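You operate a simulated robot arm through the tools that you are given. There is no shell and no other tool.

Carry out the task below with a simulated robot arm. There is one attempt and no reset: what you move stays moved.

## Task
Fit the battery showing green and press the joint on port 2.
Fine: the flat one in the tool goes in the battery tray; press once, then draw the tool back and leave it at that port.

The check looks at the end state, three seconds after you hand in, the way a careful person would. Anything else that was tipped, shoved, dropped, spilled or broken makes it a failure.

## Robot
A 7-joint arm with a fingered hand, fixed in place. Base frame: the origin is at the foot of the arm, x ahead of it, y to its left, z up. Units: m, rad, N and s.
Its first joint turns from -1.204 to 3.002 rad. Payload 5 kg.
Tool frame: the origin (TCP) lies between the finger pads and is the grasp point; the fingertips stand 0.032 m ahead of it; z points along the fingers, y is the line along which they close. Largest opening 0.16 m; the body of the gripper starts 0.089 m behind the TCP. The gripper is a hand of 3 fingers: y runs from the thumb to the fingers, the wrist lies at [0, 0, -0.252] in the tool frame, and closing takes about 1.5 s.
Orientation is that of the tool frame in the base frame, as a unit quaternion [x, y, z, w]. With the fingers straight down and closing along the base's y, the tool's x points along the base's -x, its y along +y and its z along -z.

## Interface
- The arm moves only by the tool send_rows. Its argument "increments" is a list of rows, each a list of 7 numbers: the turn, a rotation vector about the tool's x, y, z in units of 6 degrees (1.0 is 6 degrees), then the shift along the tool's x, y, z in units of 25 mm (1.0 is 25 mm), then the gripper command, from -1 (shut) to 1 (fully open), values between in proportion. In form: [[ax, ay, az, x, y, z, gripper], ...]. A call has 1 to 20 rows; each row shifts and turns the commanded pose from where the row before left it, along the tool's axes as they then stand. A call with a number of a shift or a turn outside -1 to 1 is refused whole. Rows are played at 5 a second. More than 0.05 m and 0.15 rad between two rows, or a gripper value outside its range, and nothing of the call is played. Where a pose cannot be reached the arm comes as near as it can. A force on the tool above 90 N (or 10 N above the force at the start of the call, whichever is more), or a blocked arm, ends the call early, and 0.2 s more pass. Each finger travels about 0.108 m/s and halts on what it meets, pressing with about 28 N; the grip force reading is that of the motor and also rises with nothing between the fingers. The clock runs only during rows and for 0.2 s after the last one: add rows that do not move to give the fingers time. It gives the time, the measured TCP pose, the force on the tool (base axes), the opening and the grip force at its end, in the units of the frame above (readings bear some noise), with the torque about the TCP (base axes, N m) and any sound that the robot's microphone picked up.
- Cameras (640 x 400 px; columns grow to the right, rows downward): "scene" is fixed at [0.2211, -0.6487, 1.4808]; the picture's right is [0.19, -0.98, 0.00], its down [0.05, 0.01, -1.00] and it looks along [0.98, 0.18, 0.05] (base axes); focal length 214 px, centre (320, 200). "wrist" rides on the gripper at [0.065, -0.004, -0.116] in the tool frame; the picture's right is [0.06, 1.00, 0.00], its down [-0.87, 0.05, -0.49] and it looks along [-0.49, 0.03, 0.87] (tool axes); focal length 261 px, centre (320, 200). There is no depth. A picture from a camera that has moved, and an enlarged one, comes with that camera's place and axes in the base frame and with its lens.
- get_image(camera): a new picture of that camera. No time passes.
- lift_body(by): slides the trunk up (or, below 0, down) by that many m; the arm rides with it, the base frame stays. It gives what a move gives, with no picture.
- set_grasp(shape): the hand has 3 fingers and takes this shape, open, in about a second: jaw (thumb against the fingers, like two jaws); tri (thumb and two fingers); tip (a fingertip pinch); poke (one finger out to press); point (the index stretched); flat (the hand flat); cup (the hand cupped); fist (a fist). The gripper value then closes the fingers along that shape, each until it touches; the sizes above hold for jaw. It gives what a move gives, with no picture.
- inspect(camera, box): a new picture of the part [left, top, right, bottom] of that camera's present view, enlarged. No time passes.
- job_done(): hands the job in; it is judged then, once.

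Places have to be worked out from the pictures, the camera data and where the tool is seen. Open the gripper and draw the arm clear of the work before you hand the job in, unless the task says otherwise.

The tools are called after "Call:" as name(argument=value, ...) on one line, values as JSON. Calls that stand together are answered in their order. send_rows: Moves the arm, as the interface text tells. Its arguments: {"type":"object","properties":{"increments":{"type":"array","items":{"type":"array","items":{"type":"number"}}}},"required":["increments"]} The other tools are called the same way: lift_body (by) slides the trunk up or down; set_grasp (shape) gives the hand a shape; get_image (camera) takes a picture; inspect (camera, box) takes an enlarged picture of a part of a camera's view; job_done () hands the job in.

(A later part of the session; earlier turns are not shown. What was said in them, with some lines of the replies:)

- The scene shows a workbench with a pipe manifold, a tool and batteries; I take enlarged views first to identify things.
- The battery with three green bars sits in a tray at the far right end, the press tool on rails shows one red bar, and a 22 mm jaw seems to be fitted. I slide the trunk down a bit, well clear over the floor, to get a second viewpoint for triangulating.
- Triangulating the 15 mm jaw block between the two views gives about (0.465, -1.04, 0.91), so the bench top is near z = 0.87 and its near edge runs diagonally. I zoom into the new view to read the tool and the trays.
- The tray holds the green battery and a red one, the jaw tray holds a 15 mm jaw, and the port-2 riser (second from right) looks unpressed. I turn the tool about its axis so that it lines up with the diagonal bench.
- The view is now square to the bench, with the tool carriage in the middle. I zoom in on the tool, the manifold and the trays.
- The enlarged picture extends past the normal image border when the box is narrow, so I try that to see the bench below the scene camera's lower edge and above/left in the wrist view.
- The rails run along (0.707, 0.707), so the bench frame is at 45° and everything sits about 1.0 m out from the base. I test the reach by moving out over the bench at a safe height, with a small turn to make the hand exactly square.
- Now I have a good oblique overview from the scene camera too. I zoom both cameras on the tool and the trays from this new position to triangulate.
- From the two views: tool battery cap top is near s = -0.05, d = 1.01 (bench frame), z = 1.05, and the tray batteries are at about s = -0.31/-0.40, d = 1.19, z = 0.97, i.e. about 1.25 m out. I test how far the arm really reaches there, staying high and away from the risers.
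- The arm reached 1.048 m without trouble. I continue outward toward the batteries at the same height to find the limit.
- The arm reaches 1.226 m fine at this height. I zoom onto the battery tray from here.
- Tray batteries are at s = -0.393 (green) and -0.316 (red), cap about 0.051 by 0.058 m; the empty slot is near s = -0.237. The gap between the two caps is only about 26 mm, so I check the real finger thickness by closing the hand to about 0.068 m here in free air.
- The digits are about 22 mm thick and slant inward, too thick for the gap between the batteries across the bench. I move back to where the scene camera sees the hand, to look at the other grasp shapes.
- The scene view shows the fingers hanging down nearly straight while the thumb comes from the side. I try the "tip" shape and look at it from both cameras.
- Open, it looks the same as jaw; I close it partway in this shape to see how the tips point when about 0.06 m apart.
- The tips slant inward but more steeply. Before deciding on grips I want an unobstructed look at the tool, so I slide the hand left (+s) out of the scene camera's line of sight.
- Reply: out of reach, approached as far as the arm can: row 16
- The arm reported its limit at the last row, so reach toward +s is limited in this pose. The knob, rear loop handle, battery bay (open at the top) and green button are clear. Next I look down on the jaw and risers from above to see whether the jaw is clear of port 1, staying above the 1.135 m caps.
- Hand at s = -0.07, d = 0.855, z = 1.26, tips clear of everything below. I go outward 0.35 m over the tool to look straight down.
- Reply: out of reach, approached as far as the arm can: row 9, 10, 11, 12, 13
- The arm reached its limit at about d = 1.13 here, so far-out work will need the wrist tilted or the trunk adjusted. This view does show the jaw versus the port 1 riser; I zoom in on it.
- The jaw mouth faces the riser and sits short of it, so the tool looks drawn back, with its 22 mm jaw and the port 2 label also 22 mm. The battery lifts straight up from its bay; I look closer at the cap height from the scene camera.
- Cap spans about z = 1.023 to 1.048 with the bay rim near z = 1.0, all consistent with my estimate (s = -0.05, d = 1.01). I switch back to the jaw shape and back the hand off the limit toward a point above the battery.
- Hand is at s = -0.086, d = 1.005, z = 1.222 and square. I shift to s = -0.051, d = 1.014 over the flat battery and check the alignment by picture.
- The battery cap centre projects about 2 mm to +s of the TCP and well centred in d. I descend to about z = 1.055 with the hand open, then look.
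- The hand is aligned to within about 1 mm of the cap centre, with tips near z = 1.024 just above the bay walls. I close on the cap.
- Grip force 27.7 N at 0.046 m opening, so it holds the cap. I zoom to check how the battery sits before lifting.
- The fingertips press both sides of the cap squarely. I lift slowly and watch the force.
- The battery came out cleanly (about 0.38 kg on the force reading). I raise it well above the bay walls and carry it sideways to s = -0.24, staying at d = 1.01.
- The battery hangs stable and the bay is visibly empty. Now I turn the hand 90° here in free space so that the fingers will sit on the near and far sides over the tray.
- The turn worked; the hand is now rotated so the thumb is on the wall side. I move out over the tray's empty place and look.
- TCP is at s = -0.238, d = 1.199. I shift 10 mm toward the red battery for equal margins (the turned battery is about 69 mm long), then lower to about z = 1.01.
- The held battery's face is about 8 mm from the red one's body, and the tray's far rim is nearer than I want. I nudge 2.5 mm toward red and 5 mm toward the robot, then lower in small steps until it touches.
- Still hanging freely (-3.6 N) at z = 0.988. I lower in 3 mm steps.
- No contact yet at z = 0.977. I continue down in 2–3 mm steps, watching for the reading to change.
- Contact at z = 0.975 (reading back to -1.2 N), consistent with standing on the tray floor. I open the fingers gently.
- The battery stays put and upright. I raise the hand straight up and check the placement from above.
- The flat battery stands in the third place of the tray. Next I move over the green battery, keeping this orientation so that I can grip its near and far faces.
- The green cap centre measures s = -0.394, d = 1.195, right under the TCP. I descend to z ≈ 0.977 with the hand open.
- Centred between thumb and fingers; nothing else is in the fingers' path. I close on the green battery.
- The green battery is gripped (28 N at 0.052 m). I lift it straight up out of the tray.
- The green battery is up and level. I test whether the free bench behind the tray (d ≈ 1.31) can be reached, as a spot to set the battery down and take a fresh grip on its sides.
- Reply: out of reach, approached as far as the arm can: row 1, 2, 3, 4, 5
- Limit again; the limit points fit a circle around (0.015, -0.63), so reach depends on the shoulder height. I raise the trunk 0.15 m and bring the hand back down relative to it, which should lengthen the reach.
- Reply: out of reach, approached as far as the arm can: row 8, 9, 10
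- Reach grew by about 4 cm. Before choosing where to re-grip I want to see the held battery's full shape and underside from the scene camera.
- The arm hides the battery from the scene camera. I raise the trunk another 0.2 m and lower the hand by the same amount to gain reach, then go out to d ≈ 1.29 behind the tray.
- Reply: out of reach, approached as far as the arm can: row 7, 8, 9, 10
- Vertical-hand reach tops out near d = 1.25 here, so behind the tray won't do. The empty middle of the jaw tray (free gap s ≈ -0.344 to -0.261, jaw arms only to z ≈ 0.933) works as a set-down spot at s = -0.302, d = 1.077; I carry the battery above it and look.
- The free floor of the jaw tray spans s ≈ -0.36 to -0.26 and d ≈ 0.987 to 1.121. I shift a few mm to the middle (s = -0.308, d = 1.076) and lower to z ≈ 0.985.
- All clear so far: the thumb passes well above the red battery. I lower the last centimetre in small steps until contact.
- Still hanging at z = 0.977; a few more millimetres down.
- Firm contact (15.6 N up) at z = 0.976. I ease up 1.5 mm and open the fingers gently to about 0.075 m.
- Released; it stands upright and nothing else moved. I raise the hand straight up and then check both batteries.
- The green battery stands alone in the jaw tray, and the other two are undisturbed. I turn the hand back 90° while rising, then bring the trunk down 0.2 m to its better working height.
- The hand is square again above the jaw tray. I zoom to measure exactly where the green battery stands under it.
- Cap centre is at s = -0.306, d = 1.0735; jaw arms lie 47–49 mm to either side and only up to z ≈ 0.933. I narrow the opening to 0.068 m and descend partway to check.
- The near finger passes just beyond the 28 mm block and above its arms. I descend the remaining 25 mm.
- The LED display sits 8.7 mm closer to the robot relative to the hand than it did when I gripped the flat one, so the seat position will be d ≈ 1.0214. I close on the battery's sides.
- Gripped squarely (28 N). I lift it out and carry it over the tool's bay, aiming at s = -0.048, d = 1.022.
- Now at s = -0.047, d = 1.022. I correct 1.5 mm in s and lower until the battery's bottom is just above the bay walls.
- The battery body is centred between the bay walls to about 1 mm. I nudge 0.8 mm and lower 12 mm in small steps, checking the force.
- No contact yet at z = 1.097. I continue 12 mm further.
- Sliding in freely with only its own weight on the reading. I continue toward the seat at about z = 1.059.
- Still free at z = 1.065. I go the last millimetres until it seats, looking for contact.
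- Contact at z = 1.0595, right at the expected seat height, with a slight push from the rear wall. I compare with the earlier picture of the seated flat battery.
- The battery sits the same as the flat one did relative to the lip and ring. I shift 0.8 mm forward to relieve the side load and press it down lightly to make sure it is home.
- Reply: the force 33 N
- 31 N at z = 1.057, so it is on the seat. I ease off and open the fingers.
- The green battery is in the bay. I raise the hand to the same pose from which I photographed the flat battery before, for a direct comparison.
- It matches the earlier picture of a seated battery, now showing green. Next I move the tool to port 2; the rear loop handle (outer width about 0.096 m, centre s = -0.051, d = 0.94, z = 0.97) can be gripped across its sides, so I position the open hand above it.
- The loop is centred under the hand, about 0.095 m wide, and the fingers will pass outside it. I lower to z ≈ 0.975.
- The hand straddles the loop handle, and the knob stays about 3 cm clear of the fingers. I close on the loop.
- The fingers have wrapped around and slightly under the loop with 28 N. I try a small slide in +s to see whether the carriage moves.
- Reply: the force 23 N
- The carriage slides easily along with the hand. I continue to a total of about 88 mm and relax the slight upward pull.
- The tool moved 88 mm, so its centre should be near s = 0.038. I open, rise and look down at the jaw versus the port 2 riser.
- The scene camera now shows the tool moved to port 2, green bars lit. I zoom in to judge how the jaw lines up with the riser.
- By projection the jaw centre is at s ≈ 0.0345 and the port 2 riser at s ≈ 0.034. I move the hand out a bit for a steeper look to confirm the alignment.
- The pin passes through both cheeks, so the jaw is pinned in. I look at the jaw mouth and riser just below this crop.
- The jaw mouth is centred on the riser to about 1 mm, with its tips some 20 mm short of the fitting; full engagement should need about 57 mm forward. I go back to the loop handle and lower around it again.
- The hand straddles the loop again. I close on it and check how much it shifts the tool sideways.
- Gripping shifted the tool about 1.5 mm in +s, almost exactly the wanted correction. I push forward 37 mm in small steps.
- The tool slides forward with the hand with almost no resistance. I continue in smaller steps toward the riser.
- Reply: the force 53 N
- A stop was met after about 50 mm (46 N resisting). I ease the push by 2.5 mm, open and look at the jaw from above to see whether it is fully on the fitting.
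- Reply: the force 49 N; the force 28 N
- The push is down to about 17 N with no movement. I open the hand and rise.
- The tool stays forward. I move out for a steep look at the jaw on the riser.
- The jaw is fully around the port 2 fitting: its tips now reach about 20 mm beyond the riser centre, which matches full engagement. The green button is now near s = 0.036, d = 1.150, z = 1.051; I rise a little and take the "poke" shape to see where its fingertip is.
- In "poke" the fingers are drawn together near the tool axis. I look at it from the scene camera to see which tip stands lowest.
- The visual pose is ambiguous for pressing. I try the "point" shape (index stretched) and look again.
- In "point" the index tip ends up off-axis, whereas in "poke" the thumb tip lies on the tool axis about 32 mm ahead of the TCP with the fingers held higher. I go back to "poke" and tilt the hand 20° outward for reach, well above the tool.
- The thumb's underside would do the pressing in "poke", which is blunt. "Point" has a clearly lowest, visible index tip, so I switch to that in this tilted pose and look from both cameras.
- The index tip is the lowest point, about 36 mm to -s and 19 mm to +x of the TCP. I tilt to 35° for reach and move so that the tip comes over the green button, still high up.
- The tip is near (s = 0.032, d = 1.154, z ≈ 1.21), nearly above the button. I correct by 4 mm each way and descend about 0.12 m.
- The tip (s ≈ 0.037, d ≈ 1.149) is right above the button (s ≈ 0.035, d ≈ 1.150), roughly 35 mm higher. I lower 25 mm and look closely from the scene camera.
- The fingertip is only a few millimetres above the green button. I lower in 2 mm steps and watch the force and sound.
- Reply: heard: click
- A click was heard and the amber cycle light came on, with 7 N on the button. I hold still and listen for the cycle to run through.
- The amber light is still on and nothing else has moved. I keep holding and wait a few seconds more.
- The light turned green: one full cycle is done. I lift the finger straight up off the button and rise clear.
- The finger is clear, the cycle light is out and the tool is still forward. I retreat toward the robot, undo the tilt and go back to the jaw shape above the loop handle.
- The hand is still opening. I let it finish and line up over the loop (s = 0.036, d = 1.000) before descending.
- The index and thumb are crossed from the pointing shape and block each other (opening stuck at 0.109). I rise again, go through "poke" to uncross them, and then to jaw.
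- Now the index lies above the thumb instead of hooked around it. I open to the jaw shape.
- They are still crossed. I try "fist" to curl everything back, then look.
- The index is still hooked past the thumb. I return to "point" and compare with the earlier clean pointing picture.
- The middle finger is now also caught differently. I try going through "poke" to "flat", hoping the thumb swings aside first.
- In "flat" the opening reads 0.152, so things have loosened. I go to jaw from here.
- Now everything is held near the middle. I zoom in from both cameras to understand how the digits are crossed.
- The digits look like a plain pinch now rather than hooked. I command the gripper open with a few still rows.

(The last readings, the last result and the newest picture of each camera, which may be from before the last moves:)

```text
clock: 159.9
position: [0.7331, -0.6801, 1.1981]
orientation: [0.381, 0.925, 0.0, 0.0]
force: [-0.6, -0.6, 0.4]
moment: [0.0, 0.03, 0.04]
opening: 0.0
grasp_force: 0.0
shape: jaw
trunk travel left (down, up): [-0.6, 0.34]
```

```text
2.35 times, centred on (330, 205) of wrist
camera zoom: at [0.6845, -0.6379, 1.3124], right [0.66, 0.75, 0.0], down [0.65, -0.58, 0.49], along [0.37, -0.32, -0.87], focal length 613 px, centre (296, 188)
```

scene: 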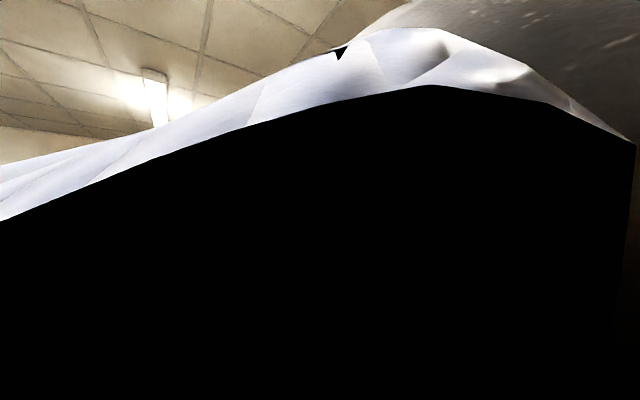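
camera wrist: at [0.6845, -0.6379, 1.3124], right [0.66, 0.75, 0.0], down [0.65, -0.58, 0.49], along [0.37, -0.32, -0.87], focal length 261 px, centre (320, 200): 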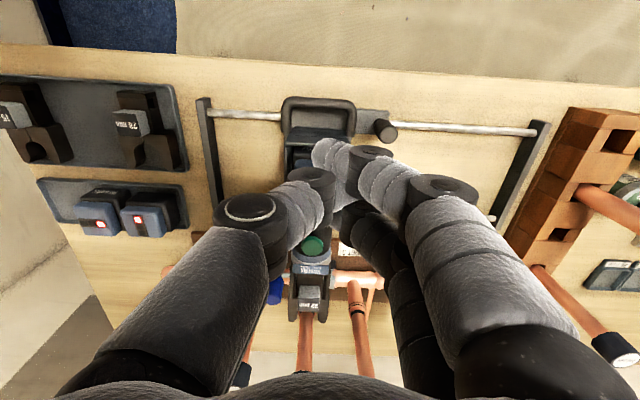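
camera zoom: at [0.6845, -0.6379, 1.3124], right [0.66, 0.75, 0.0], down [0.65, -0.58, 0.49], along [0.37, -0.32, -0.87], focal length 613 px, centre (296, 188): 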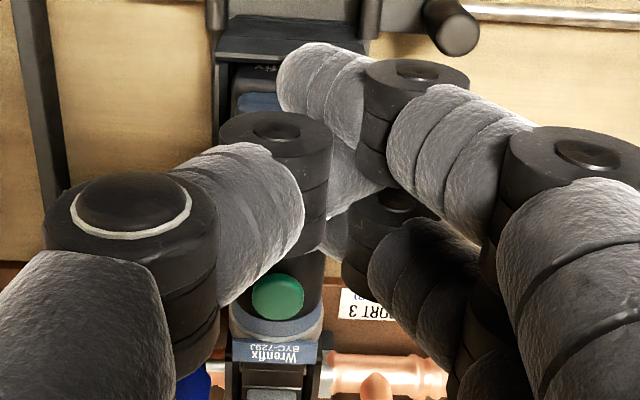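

Both fingers are now hooked on the thumb. I curl them up again with "poke" and then try "cup", where the thumb should swing out while the fingers stay bent.

Call:
set_grasp(shape="poke")

Call:
inspect(camera="wrist", box=[200, 120, 460, 290])

Call:
set_grasp(shape="cup")

Call:
inspect(camera="wrist", box=[160, 110, 480, 310])

```text
clock: 160.8
position: [0.7331, -0.6809, 1.1983]
orientation: [0.381, 0.925, 0.0, 0.0]
force: [0.5, 0.0, 0.1]
moment: [0.01, 0.01, 0.0]
opening: 0.0
grasp_force: 0.1
shape: poke
trunk travel left (down, up): [-0.6, 0.34]
```

```text
2.35 times, centred on (330, 205) of wrist
camera zoom: at [0.6845, -0.6379, 1.3124], right [0.66, 0.75, 0.0], down [0.65, -0.58, 0.49], along [0.37, -0.32, -0.87], focal length 613 px, centre (296, 188)
```

zoom: 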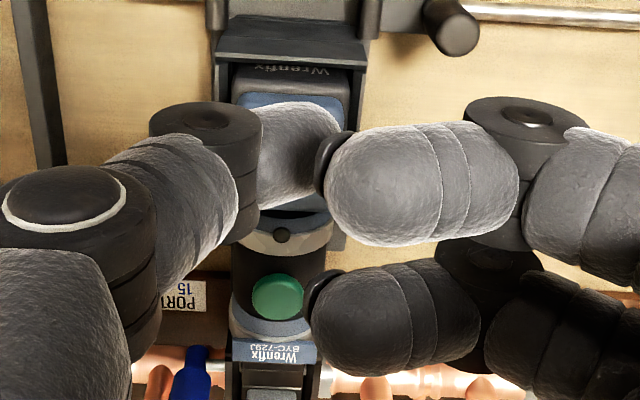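

```text
clock: 161.7
position: [0.7333, -0.681, 1.1979]
orientation: [0.382, 0.924, -0.001, 0.0]
force: [-1.1, -0.3, 0.1]
moment: [0.01, -0.02, 0.0]
opening: 0.06
grasp_force: 0.1
shape: cup
trunk travel left (down, up): [-0.6, 0.34]
```

```text
2.00 times, centred on (320, 210) of wrist
camera zoom: at [0.6845, -0.6379, 1.3124], right [0.66, 0.75, 0.0], down [0.65, -0.58, 0.49], along [0.37, -0.32, -0.87], focal length 521 px, centre (320, 180)
```

zoom: 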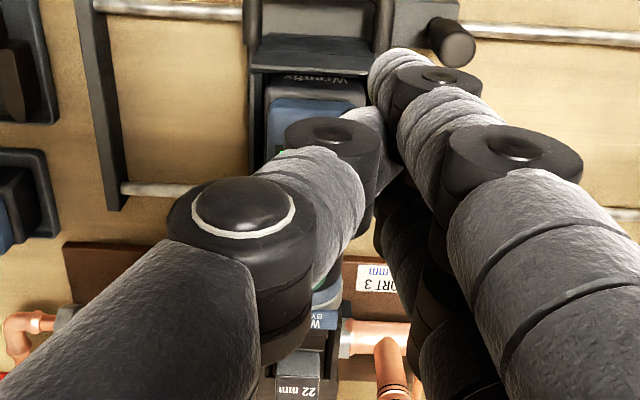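

In that "poke" the thumb and index tips met cleanly, unhooked. I return to poke, confirm, and then open to jaw.

Call:
set_grasp(shape="poke")

Call:
inspect(camera="wrist", box=[200, 120, 460, 290])

```text
clock: 162.6
position: [0.7323, -0.6812, 1.1967]
orientation: [0.381, 0.925, 0.0, 0.0]
force: [0.3, 0.3, 0.5]
moment: [0.0, 0.02, -0.01]
opening: 0.0001
grasp_force: 0.1
shape: poke
trunk travel left (down, up): [-0.6, 0.34]
```

```text
2.35 times, centred on (330, 205) of wrist
camera zoom: at [0.6845, -0.6379, 1.3124], right [0.66, 0.75, 0.0], down [0.65, -0.58, 0.49], along [0.37, -0.32, -0.87], focal length 613 px, centre (296, 188)
```

zoom: 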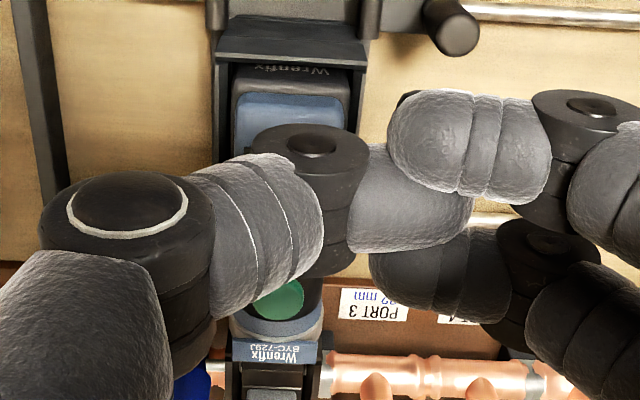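

This time the thumb slid between the fingers. I repeat the sequence that gave the clean state: flat, jaw, poke, and check.

Call:
set_grasp(shape="flat")

Call:
set_grasp(shape="jaw")

Call:
inspect(camera="wrist", box=[160, 110, 480, 310])

```text
clock: 163.5
position: [0.7332, -0.6804, 1.1971]
orientation: [0.382, 0.924, 0.0, 0.0]
force: [0.2, -0.5, 0.6]
moment: [0.04, 0.01, -0.01]
opening: 0.0
grasp_force: 0.0
shape: flat
trunk travel left (down, up): [-0.6, 0.34]
```

```text
clock: 164.4
position: [0.7341, -0.6804, 1.1976]
orientation: [0.382, 0.924, 0.0, 0.0]
force: [-0.1, 0.0, 0.6]
moment: [0.01, 0.04, 0.02]
opening: 0.1599
grasp_force: 0.0
shape: jaw
trunk travel left (down, up): [-0.6, 0.34]
```

```text
2.00 times, centred on (320, 210) of wrist
camera zoom: at [0.6845, -0.6379, 1.3124], right [0.66, 0.75, 0.0], down [0.65, -0.58, 0.49], along [0.37, -0.32, -0.87], focal length 521 px, centre (320, 180)
```

zoom: 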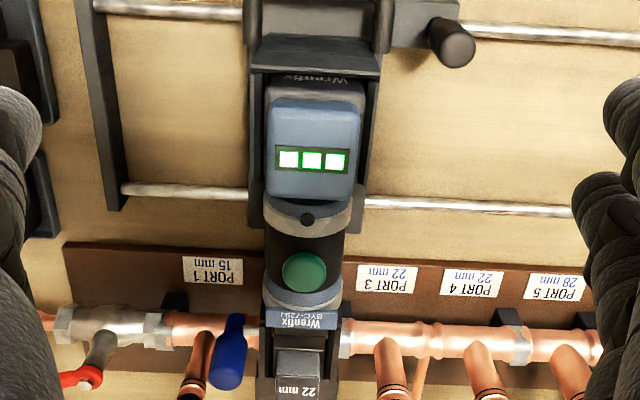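

The hand is fully open again (0.160 m). I lower it around the loop handle at its forward position.

Call:
send_rows(increments=[[0, 0, 0, 0, -0.1, 0.9, 1], [0, 0, 0, 0, 0, 1, 1], [0, 0, 0, 0, 0, 1, 1], [0, 0, 0, 0, 0, 1, 1], [0, 0, 0, 0, 0, 1, 1], [0, 0, 0, 0, 0, 1, 1], [0, 0, 0, 0, 0, 1, 1], [0, 0, 0, 0, 0, 0, 1]])

Call:
get_image(camera="wrist")

```text
clock: 166.2
position: [0.7312, -0.6821, 1.0256]
orientation: [0.383, 0.924, 0.0, 0.001]
force: [-2.1, -1.9, 10.6]
moment: [0.54, -0.76, -0.03]
opening: 0.1596
grasp_force: 0.1
shape: jaw
trunk travel left (down, up): [-0.6, 0.34]
```

```text
taken
camera wrist: at [0.6821, -0.6393, 1.1409], right [0.66, 0.75, 0.0], down [0.65, -0.58, 0.49], along [0.37, -0.33, -0.87], focal length 261 px, centre (320, 200)
```

wrist: 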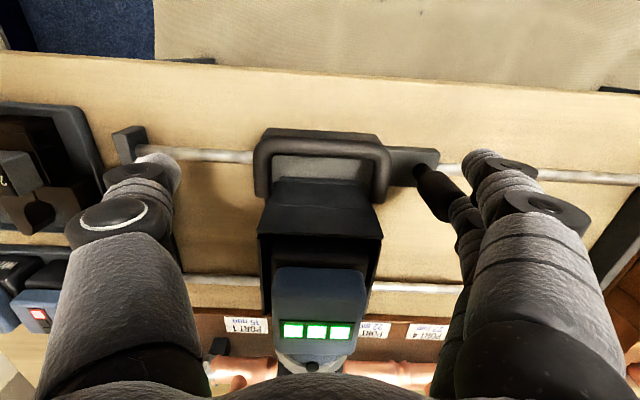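

The open middle finger came down on the carriage knob's top (10 N), since the knob moved along with the carriage. I rise, narrow the opening to 0.112 m and shift 5 mm away from the knob and 5 mm toward the robot.

Call:
send_rows(increments=[[0, 0, 0, 0, 0, -0.6, 1], [0, 0, 0, 0.2, -0.15, -0.4, 0.4], [0, 0, 0, 0, 0, 0, 0.4], [0, 0, 0, 0, 0, 0, 0.4], [0, 0, 0, 0, 0, 0, 0.4]])

Call:
get_image(camera="wrist")

```text
clock: 167.4
position: [0.724, -0.6805, 1.0502]
orientation: [0.383, 0.924, 0.0, 0.0]
force: [0.4, 0.7, 0.2]
moment: [0.0, -0.02, 0.0]
opening: 0.1124
grasp_force: 0.0
shape: jaw
trunk travel left (down, up): [-0.6, 0.34]
```

```text
taken
camera wrist: at [0.6764, -0.6387, 1.1648], right [0.66, 0.75, 0.0], down [0.65, -0.58, 0.49], along [0.37, -0.32, -0.87], focal length 261 px, centre (320, 200)
```

wrist: 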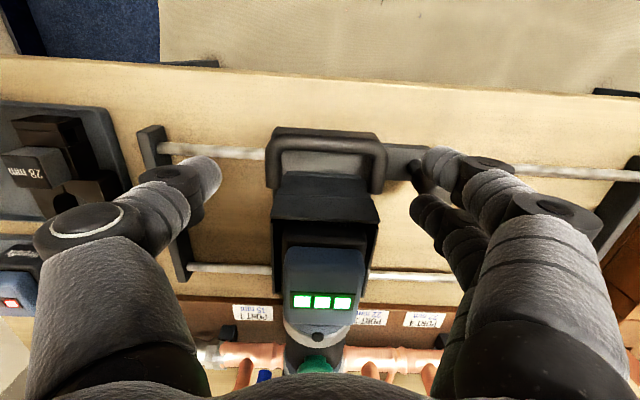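

The knob (s ≈ 0.115, d ≈ 1.02) is too close to the fingers at the loop's forward position. Instead I will grip the tool's battery box across its flat side walls at d ≈ 1.068, where the fingers pass behind the knob; I rise and move there.

Call:
send_rows(increments=[[0, 0, 0, 0, 0, -1, 0.4], [0, 0, 0, 0, 0, -1, 0.4], [0, 0, 0, 0, 0, -0.6, 1], [0, 0, 0, -1, 0.1, 0, 1], [0, 0, 0, -1, 0.09, 0, 1], [0, 0, 0, -1, 0, 0, 1], [0, 0, 0, 0, 0, 0, 1]])

Call:
get_image(camera="wrist")

```text
clock: 169.0
position: [0.7806, -0.7299, 1.1158]
orientation: [0.383, 0.924, 0.0, 0.0]
force: [-0.2, 0.2, 0.6]
moment: [-0.05, 0.01, 0.01]
opening: 0.1599
grasp_force: 0.2
shape: jaw
trunk travel left (down, up): [-0.6, 0.34]
```

```text
taken
camera wrist: at [0.7321, -0.6883, 1.2304], right [0.66, 0.75, 0.0], down [0.65, -0.58, 0.49], along [0.37, -0.33, -0.87], focal length 261 px, centre (320, 200)
```

wrist: 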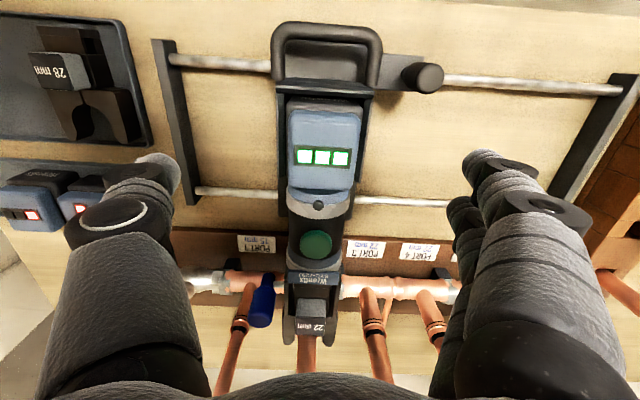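

The hand is centred on the battery box (s = 0.036, d = 1.068), with the knob well in front of the fingers' line. I lower to z ≈ 1.01.

Call:
send_rows(increments=[[0, 0, 0, 0, 0, 0.8, 1], [0, 0, 0, 0, 0, 0.8, 1], [0, 0, 0, 0, 0, 0.8, 1], [0, 0, 0, 0, 0, 0.8, 1], [0, 0, 0, 0, 0, 0.8, 1], [0, 0, 0, 0, 0, 0.2, 1], [0, 0, 0, 0, 0, 0, 1]])

Call:
get_image(camera="wrist")

```text
clock: 170.6
position: [0.7826, -0.7306, 1.0105]
orientation: [0.382, 0.924, 0.001, 0.0]
force: [-0.3, -0.6, 0.1]
moment: [0.02, 0.02, 0.0]
opening: 0.16
grasp_force: 0.0
shape: jaw
trunk travel left (down, up): [-0.6, 0.34]
```

```text
taken
camera wrist: at [0.7333, -0.6882, 1.1241], right [0.66, 0.75, 0.0], down [0.65, -0.58, 0.49], along [0.37, -0.32, -0.87], focal length 261 px, centre (320, 200)
```

wrist: 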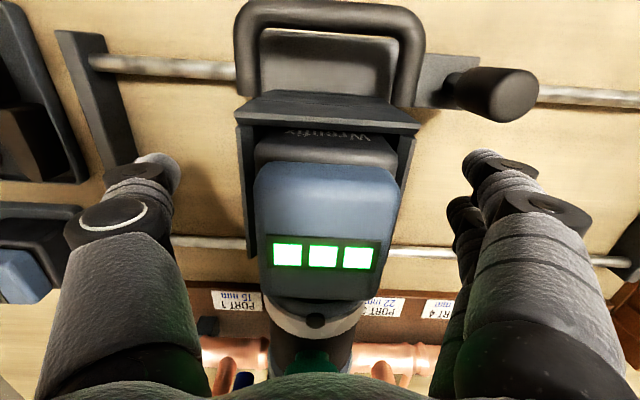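

No contact so far, but pulling back would drag these fingers past the knob at its own height. I raise 2 cm so the tips will clear the knob (contact there was at TCP z ≈ 1.026), and close on the upper part of the box walls.

Call:
send_rows(increments=[[0, 0, 0, 0, 0, -0.8, 1], [0, 0, 0, 0, 0, 0, 0.5], [0, 0, 0, 0, 0, 0, 0.1], [0, 0, 0, 0, 0, 0, -0.15], [0, 0, 0, 0, 0, 0, -0.15], [0, 0, 0, 0, 0, 0, -0.15], [0, 0, 0, 0, 0, 0, -0.15]])

Call:
get_image(camera="wrist")

```text
clock: 172.2
position: [0.7825, -0.7326, 1.0296]
orientation: [0.382, 0.924, 0.0, 0.0]
force: [0.6, 1.4, -0.7]
moment: [0.05, 0.04, -0.02]
opening: 0.0695
grasp_force: 27.5
shape: jaw
trunk travel left (down, up): [-0.6, 0.34]
```

```text
taken
camera wrist: at [0.7333, -0.6882, 1.145], right [0.66, 0.75, 0.0], down [0.65, -0.58, 0.49], along [0.37, -0.32, -0.87], focal length 261 px, centre (320, 200)
```

wrist: 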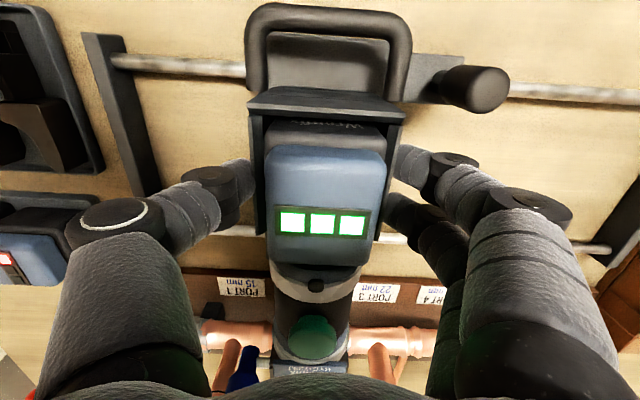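

The box walls are held with 27.5 N at 0.07 m width. I pull back gently, 12 mm first.

Call:
send_rows(increments=[[0, 0, 0, 0.16, 0, 0, -0.2], [0, 0, 0, 0.16, 0, 0, -0.2], [0, 0, 0, 0.16, 0, 0, -0.2], [0, 0, 0, 0, 0, 0, -0.2]])

Call:
get_image(camera="wrist")

```text
clock: 173.2
position: [0.7728, -0.7224, 1.03]
orientation: [0.383, 0.924, -0.001, 0.0]
force: [1.1, -0.8, -0.4]
moment: [-0.04, -0.06, -0.04]
opening: 0.0694
grasp_force: 28.1
shape: jaw
trunk travel left (down, up): [-0.6, 0.34]
```

```text
taken
camera wrist: at [0.7247, -0.6797, 1.1449], right [0.66, 0.75, 0.0], down [0.65, -0.58, 0.49], along [0.37, -0.32, -0.87], focal length 261 px, centre (320, 200)
```

wrist: 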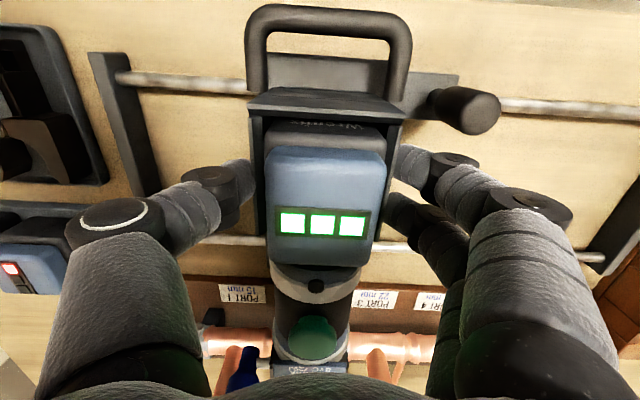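

The tool comes back with the hand with almost no resistance. I continue another 20 mm, watching for any touch of the knob.

Call:
send_rows(increments=[[0, 0, 0, 0.2, 0, 0, -0.2], [0, 0, 0, 0.2, 0, 0, -0.2], [0, 0, 0, 0.2, 0, 0, -0.2], [0, 0, 0, 0.2, 0, 0, -0.2], [0, 0, 0, 0, 0, 0, -0.2]])

Call:
get_image(camera="wrist")

```text
clock: 174.4
position: [0.7603, -0.709, 1.0305]
orientation: [0.382, 0.924, -0.001, -0.001]
force: [-0.6, -1.5, -0.1]
moment: [-0.03, -0.01, 0.0]
opening: 0.0698
grasp_force: 28.2
shape: jaw
trunk travel left (down, up): [-0.6, 0.34]
```

```text
taken
camera wrist: at [0.7106, -0.6653, 1.1449], right [0.66, 0.75, 0.0], down [0.65, -0.58, 0.49], along [0.37, -0.32, -0.87], focal length 261 px, centre (320, 200)
```

wrist: 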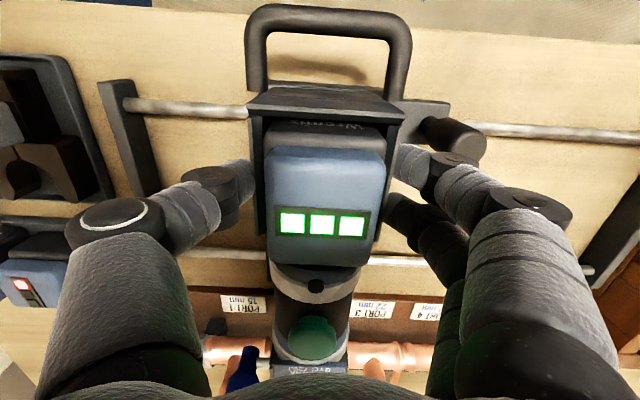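

32 mm back with no contact on the knob. I pull the remaining 17 mm in small steps to the drawn-back position.

Call:
send_rows(increments=[[0, 0, 0, 0.15, 0, 0, -0.2], [0, 0, 0, 0.15, 0, 0, -0.2], [0, 0, 0, 0.15, 0, 0, -0.2], [0, 0, 0, 0.15, 0, 0, -0.2], [0, 0, 0, 0.1, 0, 0, -0.2], [0, 0, 0, 0, 0, 0, -0.2]])

Call:
get_image(camera="wrist")

```text
clock: 175.8
position: [0.7466, -0.6957, 1.0306]
orientation: [0.383, 0.924, -0.001, 0.001]
force: [-0.4, -1.6, 0.1]
moment: [-0.07, 0.07, -0.02]
opening: 0.0694
grasp_force: 28.1
shape: jaw
trunk travel left (down, up): [-0.6, 0.34]
```

```text
taken
camera wrist: at [0.6976, -0.6531, 1.1449], right [0.66, 0.75, 0.0], down [0.65, -0.58, 0.49], along [0.37, -0.32, -0.87], focal length 261 px, centre (320, 200)
```

wrist: 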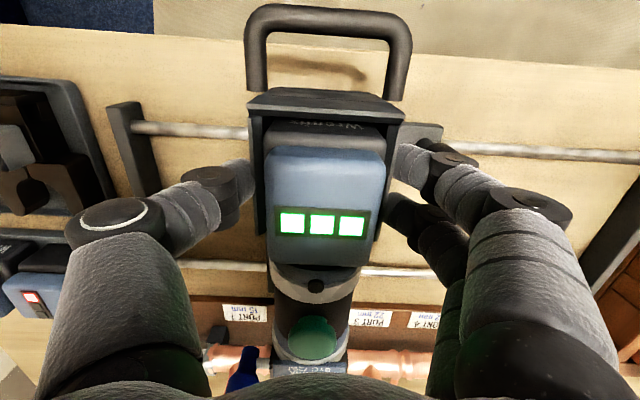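

The tool is back by 50 mm, its original drawn-back place. I try 4 mm more to feel for the rear stop.

Call:
send_rows(increments=[[0, 0, 0, 0.1, 0, 0, -0.2], [0, 0, 0, 0.08, 0, 0, -0.2], [0, 0, 0, 0, 0, 0, -0.2]])

```text
clock: 176.6
position: [0.7443, -0.6958, 1.0294]
orientation: [0.383, 0.924, 0.001, 0.001]
force: [22.8, -26.1, 9.4]
moment: [-0.57, -0.43, -0.04]
opening: 0.0695
grasp_force: 28.0
shape: jaw
trunk travel left (down, up): [-0.6, 0.34]
```

The rear stop is reached (about 35 N resisting), so the tool is fully drawn back. I relax the pull, open only slightly so the fingers stay clear of the knob, and rise.

Call:
send_rows(increments=[[0, 0, 0, -0.17, 0, 0, -0.2], [0, 0, 0, 0, 0, 0, -0.2], [0, 0, 0, 0, 0, 0, -0.05], [0, 0, 0, 0, 0, 0, 0.08], [0, 0, 0, 0, 0, 0, 0.08], [0, 0, 0, 0, 0, -0.4, 0.08], [0, 0, 0, 0, 0, -0.8, 0.08], [0, 0, 0, 0, 0, -1, 0.2], [0, 0, 0, 0, 0, -1, 1], [0, 0, 0, 0, 0, -1, 1], [0, 0, 0, 0, 0, -1, 1], [0, 0, 0, 0, 0, 0, 1]])

Call:
get_image(camera="wrist")

Call:
inspect(camera="scene", box=[260, 399, 580, 400])

```text
clock: 179.2
position: [0.746, -0.6949, 1.1589]
orientation: [0.383, 0.924, -0.001, 0.0]
force: [0.4, 0.2, 0.1]
moment: [0.02, 0.0, 0.04]
opening: 0.16
grasp_force: 0.0
shape: jaw
trunk travel left (down, up): [-0.6, 0.34]
```

```text
taken
camera wrist: at [0.6978, -0.6531, 1.2743], right [0.66, 0.75, 0.0], down [0.65, -0.58, 0.49], along [0.37, -0.32, -0.87], focal length 261 px, centre (320, 200)
```

wrist: 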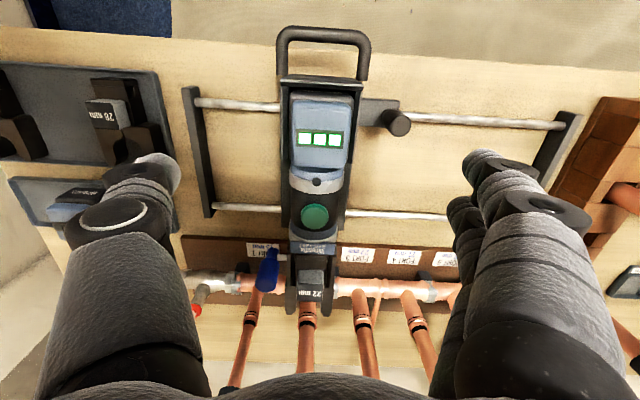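

```text
2.00 times, centred on (420, 400) of scene
camera zoom: at [0.2211, -0.6487, 1.4808], right [0.19, -0.98, 0.0], down [0.05, 0.01, -1.0], along [0.98, 0.18, 0.05], focal length 429 px, centre (120, -199)
```

zoom: 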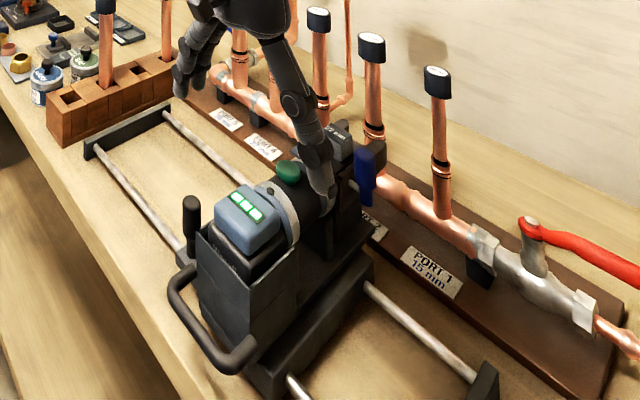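

The tool is drawn back and still at port 2, green battery in place. I check the joint for the pressed bead.

Call:
inspect(camera="wrist", box=[230, 270, 430, 370])

Call:
inspect(camera="scene", box=[400, 330, 500, 400])

```text
3.20 times, centred on (330, 320) of wrist
camera zoom: at [0.6978, -0.6531, 1.2743], right [0.66, 0.75, 0.0], down [0.65, -0.58, 0.49], along [0.37, -0.32, -0.87], focal length 834 px, centre (288, -184)
```

zoom: 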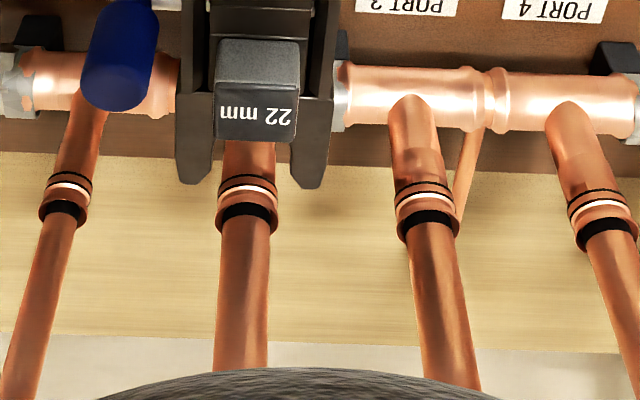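

```text
5.71 times, centred on (450, 365) of scene
camera zoom: at [0.2211, -0.6487, 1.4808], right [0.19, -0.98, 0.0], down [0.05, 0.01, -1.0], along [0.98, 0.18, 0.05], focal length 1226 px, centre (-423, -743)
```

zoom: 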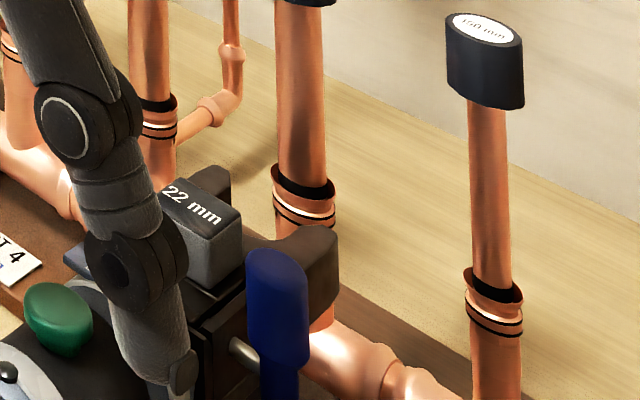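

The port 2 joint now carries the pressed rings like its neighbours. I withdraw the open hand up and back from the bench.

Call:
send_rows(increments=[[0, 0, 0, 0, 0, -1, 1], [0, 0, 0, 0, 0, -1, 1], [0, 0, 0, 0.5, 0, -1, 1], [0, 0, 0, 1, -0.3, 0, 1], [0, 0, 0, 1, -0.3, 0, 1], [0, 0, 0, 1, -0.3, 0, 1], [0, 0, 0, 1, -0.3, 0, 1], [0, 0, 0, 1, -0.3, 0, 1], [0, 0, 0, 1, -0.3, 0, 1], [0, 0, 0, 1, -0.3, 0, 1], [0, 0, 0, 1, -0.3, 0, 1], [0, 0, 0, 1, -0.3, 0, 1], [0, 0, 0, 1, -0.3, 0, 1], [0, 0, 0, 1, -0.3, 0, 1], [0, 0, 0, 0, 0, 0, 1]])

Call:
get_image(camera="wrist")

Call:
inspect(camera="scene", box=[0, 398, 640, 400])

```text
clock: 182.4
position: [0.4842, -0.5511, 1.2348]
orientation: [0.382, 0.924, 0.0, 0.0]
force: [-0.4, -0.3, -0.8]
moment: [0.01, 0.04, -0.02]
opening: 0.1599
grasp_force: 0.0
shape: jaw
trunk travel left (down, up): [-0.6, 0.34]
```

```text
taken
camera wrist: at [0.4366, -0.508, 1.3493], right [0.66, 0.75, 0.0], down [0.65, -0.58, 0.49], along [0.37, -0.32, -0.87], focal length 261 px, centre (320, 200)
```

wrist: 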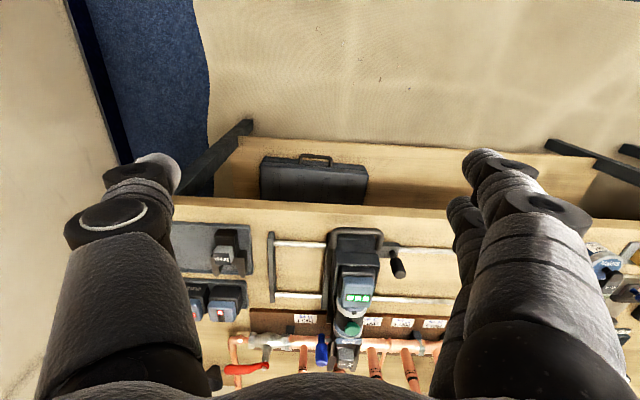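

```text
1.00 times, centred on (320, 399) of scene (not enlarged: the box is as wide or as high as the picture)
camera zoom: at [0.2211, -0.6487, 1.4808], right [0.19, -0.98, 0.0], down [0.05, 0.01, -1.0], along [0.98, 0.18, 0.05], focal length 214 px, centre (320, 1)
```

zoom: 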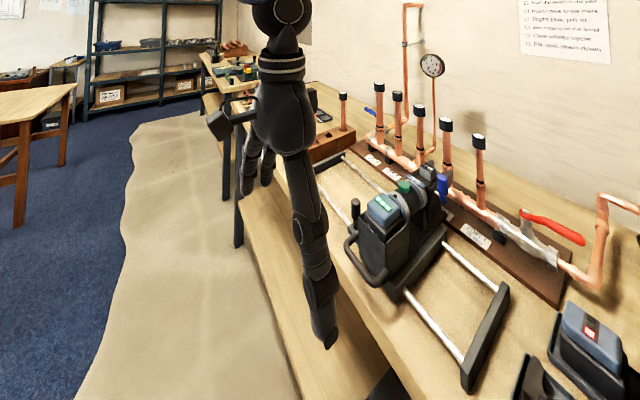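

The hand is back over the floor in front of the bench. I take a last close look at the trays and the tool.

Call:
inspect(camera="wrist", box=[170, 220, 290, 330])

Call:
inspect(camera="wrist", box=[250, 220, 450, 370])

Call:
inspect(camera="scene", box=[480, 399, 640, 400])

```text
3.64 times, centred on (230, 275) of wrist
camera zoom: at [0.4366, -0.508, 1.3493], right [0.66, 0.75, 0.0], down [0.65, -0.58, 0.49], along [0.37, -0.32, -0.87], focal length 948 px, centre (647, -73)
```

zoom: 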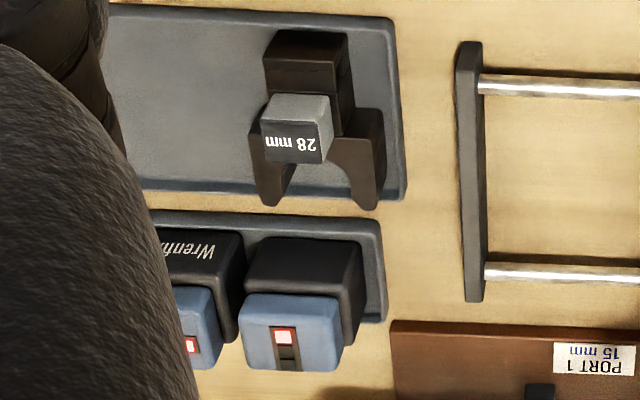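

```text
2.67 times, centred on (350, 295) of wrist
camera zoom: at [0.4366, -0.508, 1.3493], right [0.66, 0.75, 0.0], down [0.65, -0.58, 0.49], along [0.37, -0.32, -0.87], focal length 695 px, centre (240, -53)
```

zoom: 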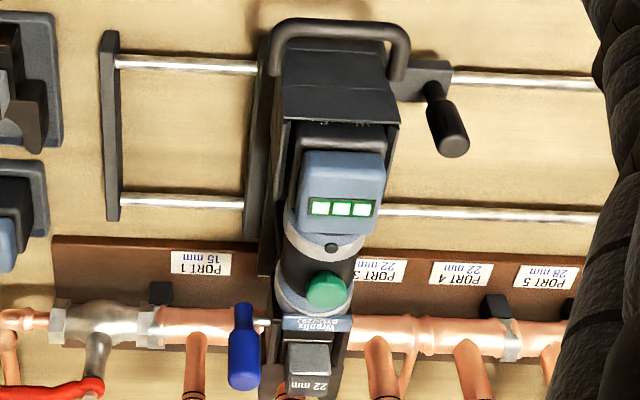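

```text
4.00 times, centred on (560, 400) of scene
camera zoom: at [0.2211, -0.6487, 1.4808], right [0.19, -0.98, 0.0], down [0.05, 0.01, -1.0], along [0.98, 0.18, 0.05], focal length 858 px, centre (-640, -598)
```

zoom: 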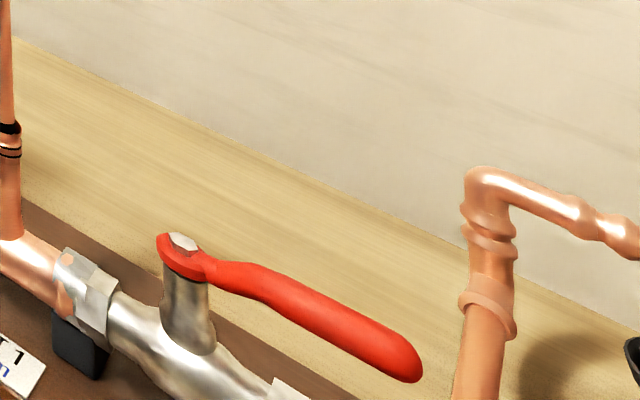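

Everything is as asked: the green battery is in the tool, the flat one stands upright in the battery tray, the port 2 joint is pressed, and the tool is drawn back at port 2. The hand is open and clear of the work, so I hand the job in.

Call:
job_done()

```text
The job is handed in.
```

The job is finished and handed in; I haven't been told the verdict.

- **Battery:** the battery showing green is seated in the press tool. The flat one stands upright in the empty place of the battery tray, turned 90° from the other battery there.
- **Press:** I slid the tool to port 2 and pushed it forward until the 22 mm jaw was around the fitting. I pressed the button once. It clicked, and the cycle light went from amber to green. The joint now shows the same pressed rings as the other ports.
- **Tool:** it is drawn back to its rear stop and left at port 2, with the hand open and clear of the bench.

Partway through, an open finger rested briefly on the sliding carriage's knob, pressing with about 10 N. I lifted off and took a different grip, and I saw nothing moved by it in the pictures. I also stood the green battery in the empty middle of the jaw tray for a moment to change my grip, and the jaws there were not disturbed.
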